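You operate a simulated robot arm through the tools that you are given. There is no shell and no other tool. Be economical: measure what you need, move in short steps, check, and stop when the job is done.

Carry out the task below with a simulated robot arm. There is one attempt and no reset: what you move stays moved.

TASK
Stand the pink brush beside the blue cloth. It goes on the side that lies toward x -1.0, y +0.0 (a direction in the base frame), with about 3 cm between them.
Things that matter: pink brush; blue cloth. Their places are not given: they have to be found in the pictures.

It is judged by the outcome, as a careful person would: the job done as asked, and still so three seconds after it is handed in. It fails if anything else is knocked over, pushed out of place, dropped, spilled or broken.

THE ROBOT
A 7-joint arm with a two-finger parallel gripper, fixed in place. Base frame: the origin is at the foot of the arm, x ahead of it, y to its left, z up; the work surface is at about z = 0. Lengths are in m, angles in degrees, forces in N, time in s.
With the tool pointing down near the work surface it reaches from about 0.24 to 0.62 m from the base axis. Its first joint turns from -66.0 to 66.0 degrees. Payload 2.6 kg.
Tool frame: the origin (TCP) lies between the finger pads and is the grasp point; the fingertips stand 0.03 m ahead of it; z points along the fingers, y is the line along which they close. The gripper opens to 0.094 m. The fingers are 0.028 m wide and 0.01 m thick; the gripper's body (0.05 by 0.096 m) begins 0.055 m behind the TCP.
Orientation is told as [roll, pitch, yaw] about the base's x, y, z axes, in that order, counted from this pose: with the fingers straight down and closing along the base's y, the tool's x points along the base's -x, its y along +y and its z along -z.

THE INTERFACE
- The arm moves only by the tool play_rows. Its argument "motion" is a list of rows, each a list of 6 numbers: the shift along the base's x, y, z in units of 25 mm (1.0 is 25 mm), then the turn, a rotation vector about the base's x, y, z in units of 4 degrees (1.0 is 4 degrees). In form: [[tx, ty, tz, ax, ay, az], ...]. A call has 1 to 20 rows; each row shifts and turns the commanded pose from where the row before left it. "jaw" is the gripper command, from -1 (shut) to 1 (fully open), values between in proportion, set as the call begins (left out, the last holds). A call with a number of a shift or a turn outside -1 to 1 is refused whole. A row lasts 0.2 s, in which the tool goes at most 0.05 m and 8.6 degrees; a call with a longer step from one row to the next is refused whole, and so is a gripper value outside its range. A pose out of reach is approached as far as the arm can. The call stops where the force on the tool passes 40 N (or 10 N more than at its start, if that is more) or the arm is blocked; 0.2 s more then pass. The fingers move at their own pace (about 0.072 m/s each) and stop on an object; they squeeze with about 33 N. The grip force told is the motor's: it shows also when the fingers shut on nothing. Time passes only in rows, and 0.2 s behind the last, so rows that do not move let the fingers close. It gives the time, the measured TCP pose, the force on the tool (base axes), the opening and the grip force at its end, in the units of the frame above (readings bear some noise), and new pictures: "views" is both (left out), scene, wrist or none.
- Cameras (640 x 400 px; columns grow to the right, rows downward): "scene" is fixed at [0.0325, 0.4239, 0.5775]; the picture's right is [-0.82, -0.57, 0.00], its down [-0.25, 0.37, -0.90] and it looks along [0.51, -0.74, -0.44] (base axes); focal length 320 px, centre (320, 200). "wrist" rides on the gripper at [-0.037, 0, -0.058] in the tool frame; the picture's right is [0.00, -1.00, 0.00], its down [0.97, 0.00, -0.24] and it looks along [0.24, 0.00, 0.97] (tool axes); focal length 218 px, centre (320, 200).
- point_at(camera, pixels): for up to 12 pixels [column, row] of the newest picture of that camera ("zoom" is the newest enlarged one), the place [x, y, z] in the base frame of the surface seen there, good to about 0.003 m. No time passes.
- zoom(camera, box): a new picture of the part [left, top, right, bottom] of that camera's present view, enlarged. No time passes.
- close_job(): hands the job in; it is judged then, once.

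Work in short steps. Measure before you move; look again where a grasp or a placing could have gone wrong, and mend it. You have 60 turns and 120 pictures in all, the two below and enlarged ones among them. Open the gripper and draw the arm clear of the work before you hand the job in, unless the task says otherwise; then end with one line.

The tools are called after "Request:" as name(argument=value, ...) on one line, values as JSON. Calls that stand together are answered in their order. play_rows: Moves the arm, as the interface text tells. Its arguments: {"type":"object","properties":{"motion":{"type":"array","items":{"type":"array","items":{"type":"number"}}},"jaw":{"type":"number"},"views":{"type":"string","enum":["both","scene","wrist","none"]}},"required":["motion"]} The other tools are called the same way: point_at (camera, pixels) gives the place of the surface under pixels of a picture; zoom (camera, box) takes an enlarged picture of a part of a camera's view; close_job () hands the job in.

At the start:

```text
time: 0.0
ee_pos: [0.4433, -0.1832, 0.2561]
tool_rot: [0.0, 0.0, 0.1]
ft_force: [-0.4, -0.3, 0.9]
opening: 0.0941
grip_force: 0.0
```

scene: 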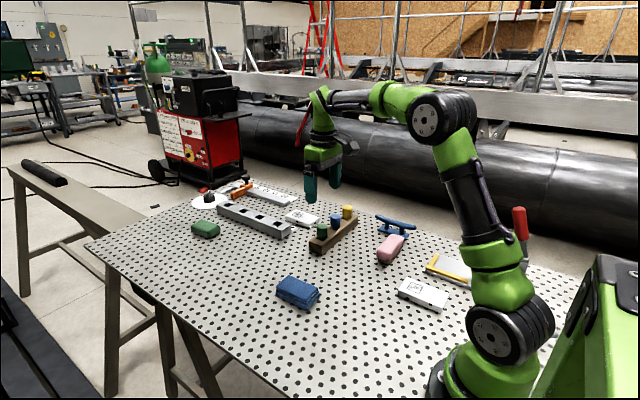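
wrist: 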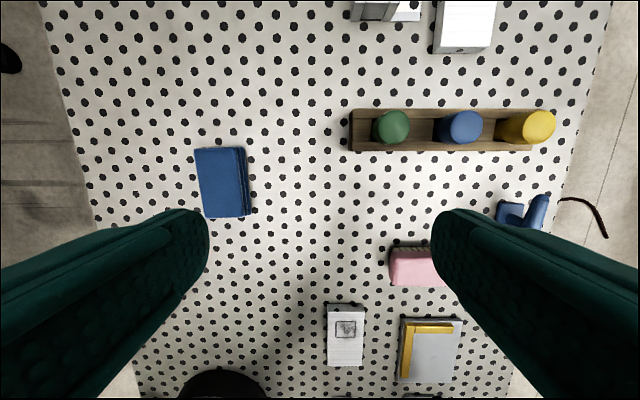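

The blue cloth is at about scene (298,292), and the pink brush is at about (391,249). I'll zoom in on both.

Request:
zoom(camera="scene", box=[260, 190, 460, 320])

Request:
point_at(camera="scene", pixels=[[391, 243], [404, 237], [384, 236], [378, 258], [392, 262], [388, 255], [278, 290], [290, 276], [321, 290], [308, 307], [298, 287]])

Request:
point_at(camera="wrist", pixels=[[196, 150], [242, 148], [250, 214], [205, 217], [220, 180], [393, 252], [393, 283], [430, 252], [430, 283], [392, 247], [344, 335], [420, 345]])

```text
3.08 times, centred on (360, 255) of scene
```

zoom: 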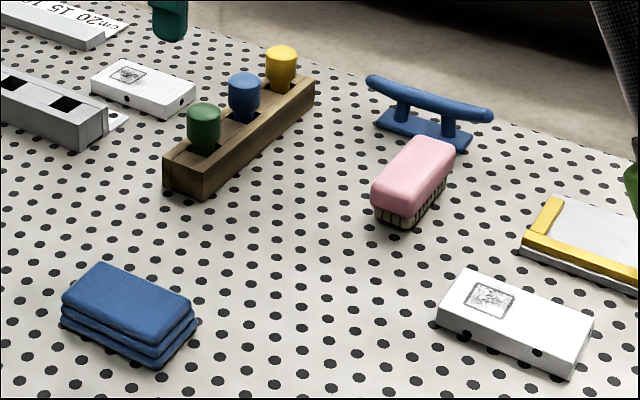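

```text
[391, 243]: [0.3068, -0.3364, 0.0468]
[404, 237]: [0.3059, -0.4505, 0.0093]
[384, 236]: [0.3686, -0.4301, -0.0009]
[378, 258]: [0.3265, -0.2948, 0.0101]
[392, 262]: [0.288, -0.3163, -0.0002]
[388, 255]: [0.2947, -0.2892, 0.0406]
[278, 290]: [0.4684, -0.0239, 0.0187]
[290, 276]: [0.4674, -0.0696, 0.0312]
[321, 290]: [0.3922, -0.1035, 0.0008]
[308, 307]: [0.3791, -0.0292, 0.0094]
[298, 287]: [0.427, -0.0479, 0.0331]
```

```text
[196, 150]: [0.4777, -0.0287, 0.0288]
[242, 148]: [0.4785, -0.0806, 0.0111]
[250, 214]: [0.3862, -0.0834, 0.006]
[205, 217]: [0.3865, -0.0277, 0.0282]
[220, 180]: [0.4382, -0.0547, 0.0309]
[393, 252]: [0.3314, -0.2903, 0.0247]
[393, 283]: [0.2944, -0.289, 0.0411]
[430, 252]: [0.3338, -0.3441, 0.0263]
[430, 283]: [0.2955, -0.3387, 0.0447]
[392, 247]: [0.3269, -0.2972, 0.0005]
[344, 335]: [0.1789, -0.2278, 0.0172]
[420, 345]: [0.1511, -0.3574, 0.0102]
```

Request:
point_at(camera="zoom", pixels=[[376, 183], [408, 206], [450, 150], [414, 139], [410, 172], [390, 193], [432, 145], [386, 160], [374, 213], [408, 226], [446, 185], [430, 178]])

Request:
point_at(camera="zoom", pixels=[[64, 298], [104, 265], [190, 300], [152, 340], [62, 318], [155, 368], [197, 322], [176, 345], [120, 345], [190, 135], [445, 150], [490, 110]])

```text
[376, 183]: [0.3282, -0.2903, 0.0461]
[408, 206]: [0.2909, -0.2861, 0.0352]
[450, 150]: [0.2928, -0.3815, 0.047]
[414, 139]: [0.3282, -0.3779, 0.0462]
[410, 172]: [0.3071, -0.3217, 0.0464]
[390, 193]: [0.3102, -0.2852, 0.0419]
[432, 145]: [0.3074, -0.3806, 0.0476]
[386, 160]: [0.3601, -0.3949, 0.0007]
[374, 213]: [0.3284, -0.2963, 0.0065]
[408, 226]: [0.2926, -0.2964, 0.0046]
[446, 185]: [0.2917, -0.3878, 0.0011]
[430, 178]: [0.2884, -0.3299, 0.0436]
```

```text
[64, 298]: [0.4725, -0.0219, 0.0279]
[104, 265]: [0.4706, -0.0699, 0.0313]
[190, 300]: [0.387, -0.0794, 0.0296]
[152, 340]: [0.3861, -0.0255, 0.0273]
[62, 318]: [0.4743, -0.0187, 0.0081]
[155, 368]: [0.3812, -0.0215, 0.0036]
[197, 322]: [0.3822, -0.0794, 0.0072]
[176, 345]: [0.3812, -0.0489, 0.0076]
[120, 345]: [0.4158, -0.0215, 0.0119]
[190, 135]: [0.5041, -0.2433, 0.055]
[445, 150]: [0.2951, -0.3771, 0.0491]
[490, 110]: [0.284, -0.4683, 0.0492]
```

Brush: x 0.287–0.333, y -0.285 to -0.388, top z about 0.047, bristles down. Cloth: its -x edge is at x≈0.381, y centre about -0.051. I'll move above the brush and turn to yaw -90.

Request:
play_rows(motion=[[-0.2666, -0.3056, -0.1, 0, 0, -1], [-0.2666, -0.3056, -0.1, 0, 0, -1], [-0.2666, -0.3056, -0.1, 0, 0, -1], [-0.2666, -0.3056, -0.1, 0, 0, -1], [-0.2666, -0.3056, -0.1, 0, 0, -1], [-0.2666, -0.3056, -0.1, 0, 0, -1], [-0.2666, -0.3056, -0.1, 0, 0, -1], [-0.2666, -0.3056, -0.1, 0, 0, -1], [-0.2666, -0.3056, -0.1, 0, 0, -1], [-0.2666, -0.3056, -0.1, 0, 0, -1], [-0.2666, -0.3056, -0.1, 0, 0, -1], [-0.2666, -0.3056, -0.1, 0, 0, -1], [-0.2666, -0.3056, -0.1, 0, 0, -1], [-0.2666, -0.3056, -0.1, 0, 0, -1], [-0.2666, -0.3056, -0.1, 0, 0, -1], [-0.2666, -0.3056, -0.1, 0, 0, -1], [-0.2666, -0.3056, -0.1, 0, 0, -1], [-0.2666, -0.3056, -0.1, 0, 0, -1], [-0.2666, -0.3056, -0.1, 0, 0, -1], [-0.2666, -0.3056, -0.1, 0, 0, -1]], jaw=1, views="none")

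Request:
play_rows(motion=[[0, 0, -0.5, 0, 0, -1], [0, 0, -0.5, 0, 0, -1], [0, 0, -0.5, 0, 0, -0.5], [0, 0, 0, 0, 0, 0]])

```text
time: 4.2
ee_pos: [0.3102, -0.3352, 0.2057]
tool_rot: [0.1, 0.1, -80.1]
ft_force: [0.6, 0.6, 0.1]
opening: 0.0939
grip_force: 0.1
```

```text
time: 5.2
ee_pos: [0.3094, -0.3354, 0.1678]
tool_rot: [0.0, 0.0, -90.0]
ft_force: [-0.2, -0.1, 0.3]
opening: 0.0939
grip_force: 0.1
```

scene: 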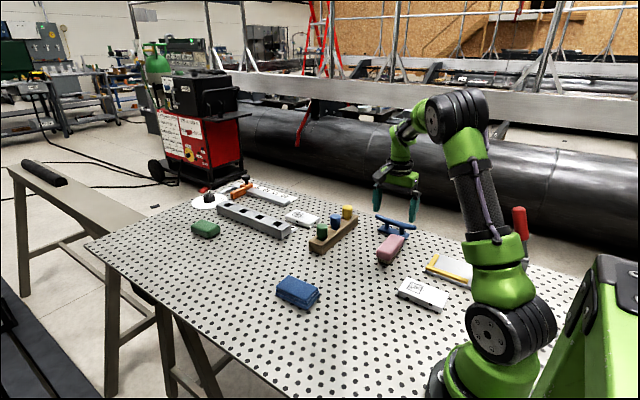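
wrist: 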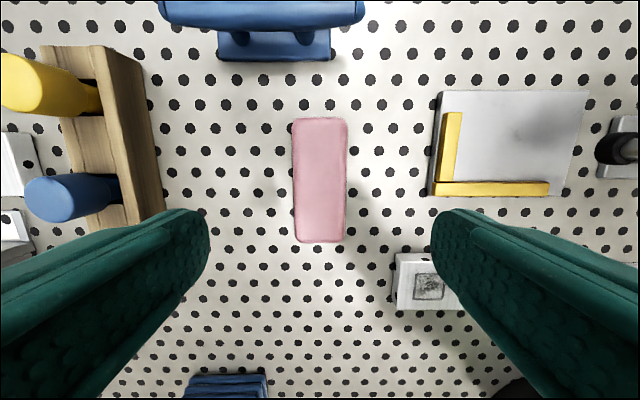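

The brush is centred between the fingers (columns 292–348) and nothing sits under the finger paths. I'll descend to TCP z 0.036.

Request:
play_rows(motion=[[0, 0, -0.66, 0, 0, 0], [0, 0, -0.66, 0, 0, 0], [0, 0, -0.66, 0, 0, 0], [0, 0, -0.66, 0, 0, 0], [0, 0, -0.66, 0, 0, 0], [0, 0, -0.66, 0, 0, 0], [0, 0, -0.66, 0, 0, 0], [0, 0, -0.66, 0, 0, 0], [0, 0, 0, 0, 0, 0]], views="both")

```text
time: 7.2
ee_pos: [0.3107, -0.3334, 0.0365]
tool_rot: [0.1, 0.0, -89.9]
ft_force: [-1.1, -0.4, -0.7]
opening: 0.0939
grip_force: 0.0
```

scene: 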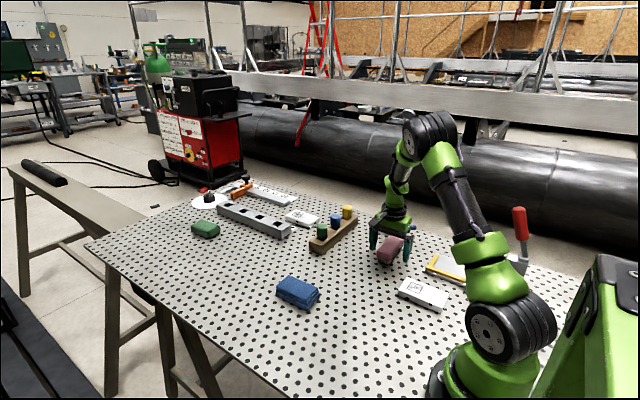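
wrist: 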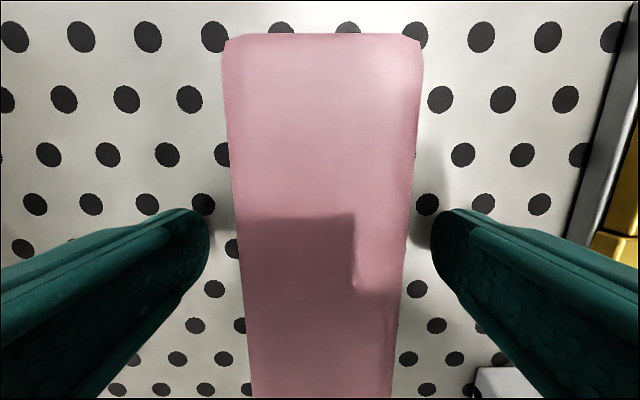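

Fingers are clear on both sides of the brush, so I'll close.

Request:
play_rows(motion=[[0, 0, 0, 0, 0, 0], [0, 0, 0, 0, 0, 0], [0, 0, 0, 0, 0, 0], [0, 0, 0, 0, 0, 0], [0, 0, 0, 0, 0, 0]], jaw=-1, views="none")

Request:
play_rows(motion=[[0, 0, 0.3, 0, 0, 0], [0, 0, 0.5, 0, 0, 0], [0, 0, 0.8, 0, 0, 0], [0, 0, 0.8, 0, 0, 0], [0, 0, 0.8, 0, 0, 0], [0, 0, 0.8, 0, 0, 0], [0, 0, 0, 0, 0, 0]])

```text
time: 8.4
ee_pos: [0.3107, -0.3343, 0.0356]
tool_rot: [0.0, 0.0, -90.0]
ft_force: [-0.4, 0.2, -0.4]
opening: 0.0497
grip_force: 33.4
```

```text
time: 10.0
ee_pos: [0.3107, -0.3347, 0.1358]
tool_rot: [0.0, 0.0, -89.9]
ft_force: [-0.1, 0.7, -1.2]
opening: 0.0498
grip_force: 33.4
```

scene: 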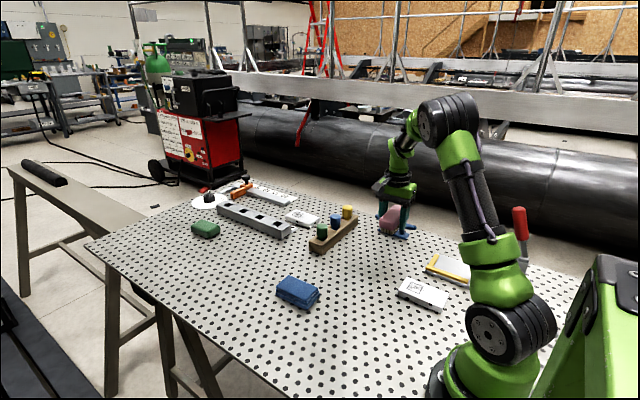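
wrist: 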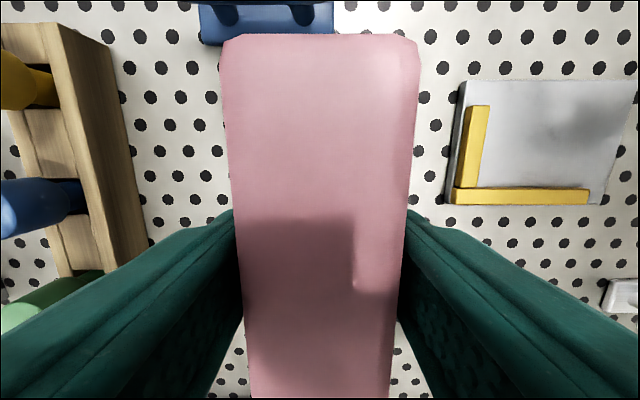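

Brush held, width 0.050. With the cloth edge at x 0.381, the brush centre should go to x 0.326, y -0.051. I'll carry it over at height.

Request:
play_rows(motion=[[0.03875, 0.71375, 0, 0, 0, 0], [0.03875, 0.71375, 0, 0, 0, 0], [0.03875, 0.71375, 0, 0, 0, 0], [0.03875, 0.71375, 0, 0, 0, 0], [0.03875, 0.71375, 0, 0, 0, 0], [0.03875, 0.71375, 0, 0, 0, 0], [0.03875, 0.71375, 0, 0, 0, 0], [0.03875, 0.71375, 0, 0, 0, 0], [0.03875, 0.71375, 0, 0, 0, 0], [0.03875, 0.71375, 0, 0, 0, 0], [0.03875, 0.71375, 0, 0, 0, 0], [0.03875, 0.71375, 0, 0, 0, 0], [0.03875, 0.71375, 0, 0, 0, 0], [0.03875, 0.71375, 0, 0, 0, 0], [0.03875, 0.71375, 0, 0, 0, 0], [0.03875, 0.71375, 0, 0, 0, 0], [0, 0, 0, 0, 0, 0]])

```text
time: 13.6
ee_pos: [0.3246, -0.0511, 0.1362]
tool_rot: [0.0, 0.0, -90.0]
ft_force: [0.5, 0.3, -1.1]
opening: 0.0496
grip_force: 32.9
```

scene: 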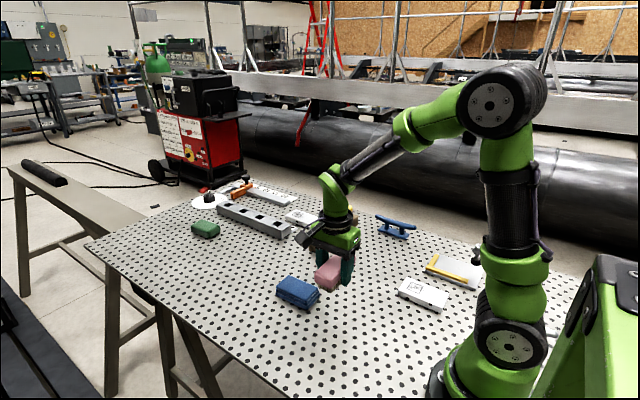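
wrist: 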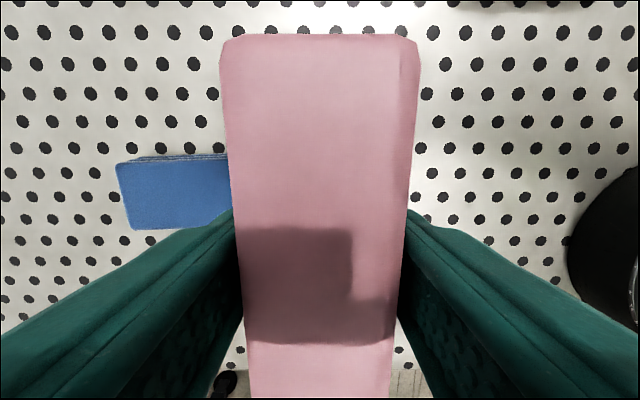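

Position is right. I'll lower it to just at the table (the grasp was at z 0.036).

Request:
play_rows(motion=[[0, 0, -0.6, 0, 0, 0], [0, 0, -0.6, 0, 0, 0], [0, 0, -0.6, 0, 0, 0], [0, 0, -0.6, 0, 0, 0], [0, 0, -0.6, 0, 0, 0], [0, 0, -0.4, 0, 0, 0], [0, 0, -0.3, 0, 0, 0], [0, 0, -0.2, 0, 0, 0], [0, 0, -0.06, 0, 0, 0], [0, 0, 0, 0, 0, 0]])

```text
time: 15.8
ee_pos: [0.3257, -0.0511, 0.0371]
tool_rot: [0.0, -0.1, -90.0]
ft_force: [0.0, 0.2, -0.2]
opening: 0.0496
grip_force: 33.1
```

scene: 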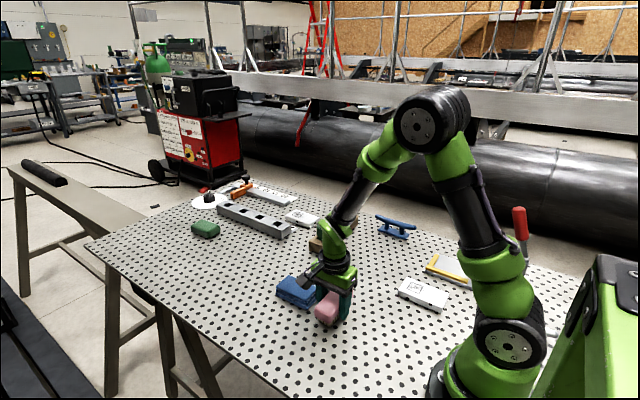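
wrist: 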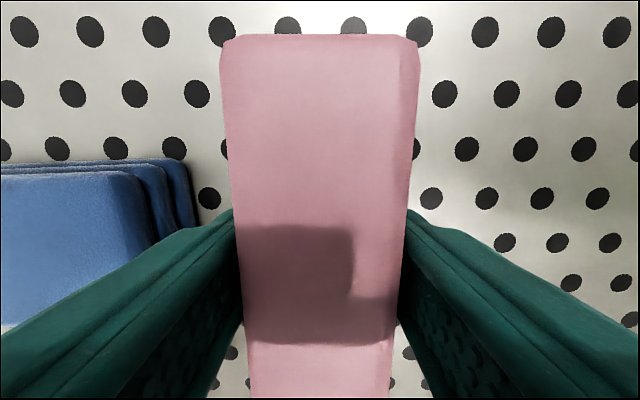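

The weight has come off (Fz -1.1 → -0.2), so it is on the table. I'll measure the gap before letting go.

Request:
point_at(camera="wrist", pixels=[[186, 164], [192, 200], [194, 220], [160, 180], [228, 100], [232, 190], [200, 222], [235, 45], [410, 45]])

Request:
zoom(camera="scene", box=[260, 230, 380, 340])

```text
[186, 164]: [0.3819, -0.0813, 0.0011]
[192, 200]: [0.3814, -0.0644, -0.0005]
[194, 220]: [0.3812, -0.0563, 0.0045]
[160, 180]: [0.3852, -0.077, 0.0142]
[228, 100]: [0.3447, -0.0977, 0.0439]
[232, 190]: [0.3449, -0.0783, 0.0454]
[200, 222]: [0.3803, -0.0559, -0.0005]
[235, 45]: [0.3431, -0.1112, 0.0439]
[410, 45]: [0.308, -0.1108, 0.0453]
```

```text
3.64 times, centred on (320, 285) of scene
```

zoom: 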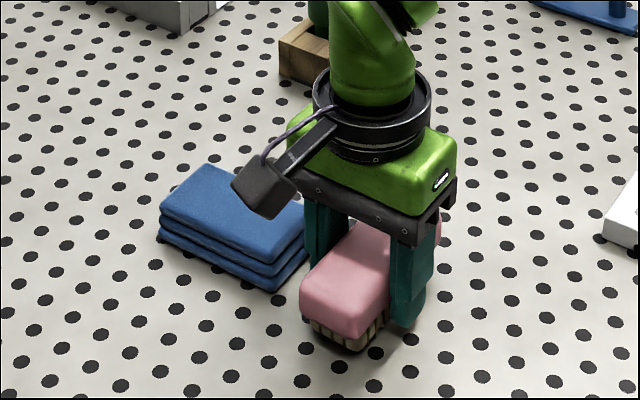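

The gap is about 3 cm (brush side x≈0.350, cloth 0.381). I'll open partway so the finger doesn't reach the cloth, then lift.

Request:
play_rows(motion=[[0, 0, 0, 0, 0, 0], [0, 0, 0, 0, 0, 0], [0, 0, 0, 0, 0, 0]], jaw=0.38, views="none")

Request:
play_rows(motion=[[0, 0, 0.3, 0, 0, 0], [0, 0, 0.6, 0, 0, 0], [0, 0, 0.8, 0, 0, 0], [0, 0, 0.8, 0, 0, 0], [0, 0, 0.8, 0, 0, 0], [0, 0, 0.8, 0, 0, 0], [0, 0, 0.8, 0, 0, 0], [0, 0, 0.8, 0, 0, 0], [0, -0.8, 0.5, 0, 0, 0], [0, -0.8, 0.5, 0, 0, 0], [0, -0.8, 0, 0, 0, 0], [0, -0.8, 0, 0, 0, 0], [0, -0.8, 0, 0, 0, 0], [0, 0, 0, 0, 0, 0]])

Request:
zoom(camera="scene", box=[260, 230, 380, 340])

```text
time: 16.6
ee_pos: [0.3256, -0.0506, 0.0379]
tool_rot: [0.0, -0.1, -90.0]
ft_force: [0.1, 0.3, 0.0]
opening: 0.0647
grip_force: 0.0
```

```text
time: 19.6
ee_pos: [0.3264, -0.152, 0.2037]
tool_rot: [0.0, 0.0, -89.9]
ft_force: [0.3, 0.3, -0.7]
opening: 0.0648
grip_force: 0.0
```

scene: 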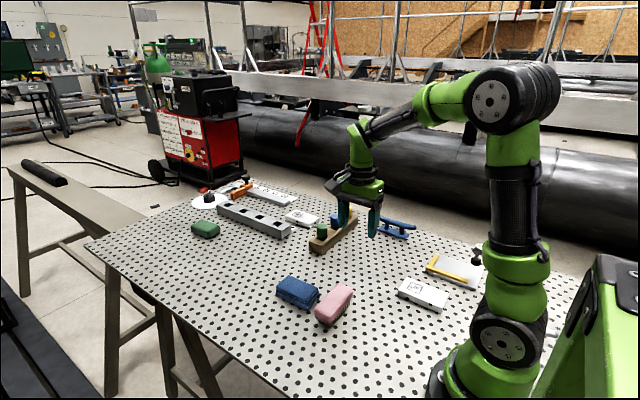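
wrist: 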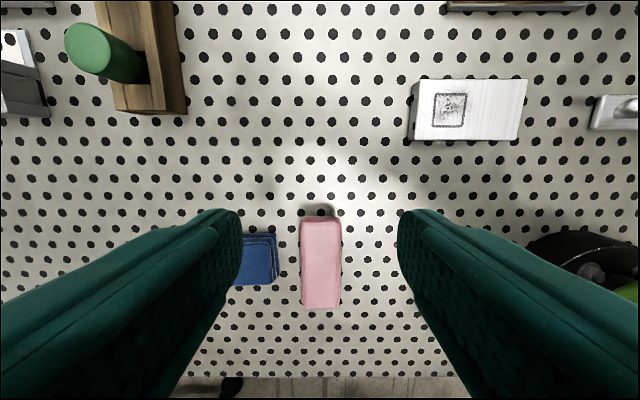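

```text
3.64 times, centred on (320, 285) of scene
```

zoom: 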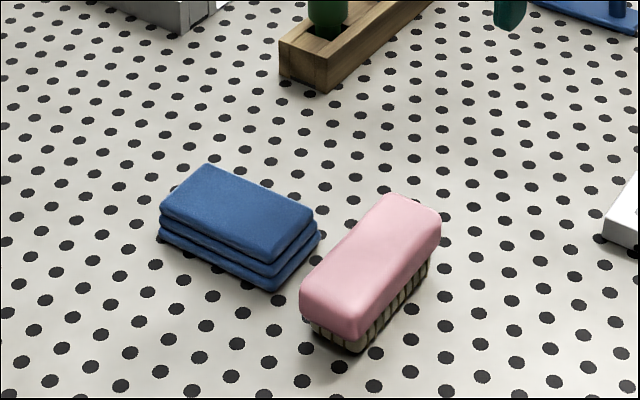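

The brush stands upright on its bristles beside the cloth. I'll open the gripper fully, move up clear and check the gap.

Request:
play_rows(motion=[[0, 0, 0.8, 0, 0, 0], [0, 0, 0.8, 0, 0, 0], [0, 0, 0, 0, 0, 0]], jaw=1, views="scene")

Request:
point_at(camera="zoom", pixels=[[308, 295], [345, 310], [432, 215], [390, 197], [350, 230], [318, 238], [300, 262], [281, 290]])

```text
time: 20.4
ee_pos: [0.326, -0.1513, 0.2454]
tool_rot: [0.0, -0.1, -90.0]
ft_force: [-0.4, -0.2, -0.3]
opening: 0.0942
grip_force: 0.0
```

scene: 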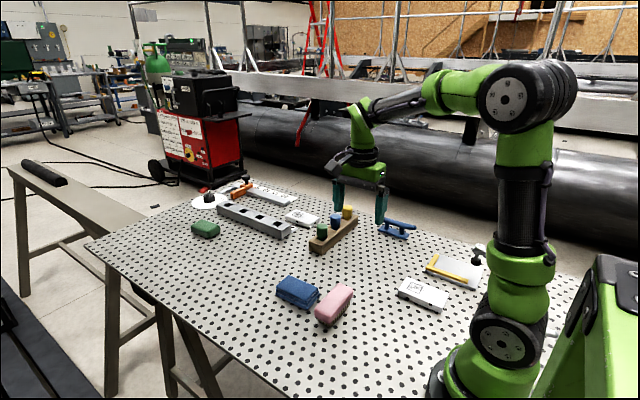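

```text
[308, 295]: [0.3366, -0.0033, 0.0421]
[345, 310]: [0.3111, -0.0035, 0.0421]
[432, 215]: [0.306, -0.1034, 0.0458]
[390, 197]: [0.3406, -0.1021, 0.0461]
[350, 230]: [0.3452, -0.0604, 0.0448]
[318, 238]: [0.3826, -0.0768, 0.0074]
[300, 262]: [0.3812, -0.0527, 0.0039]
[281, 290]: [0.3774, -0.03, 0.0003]
```

The brush is centred at about (0.326, -0.053) with a gap of about 3 cm, and nothing else was disturbed.

Request:
close_job()

```text
The job is handed in.
```

The pink brush now stands on its bristles on the -x side of the blue cloth, with about 3 cm between them. The gripper is open and clear of the work, and the job is handed in.
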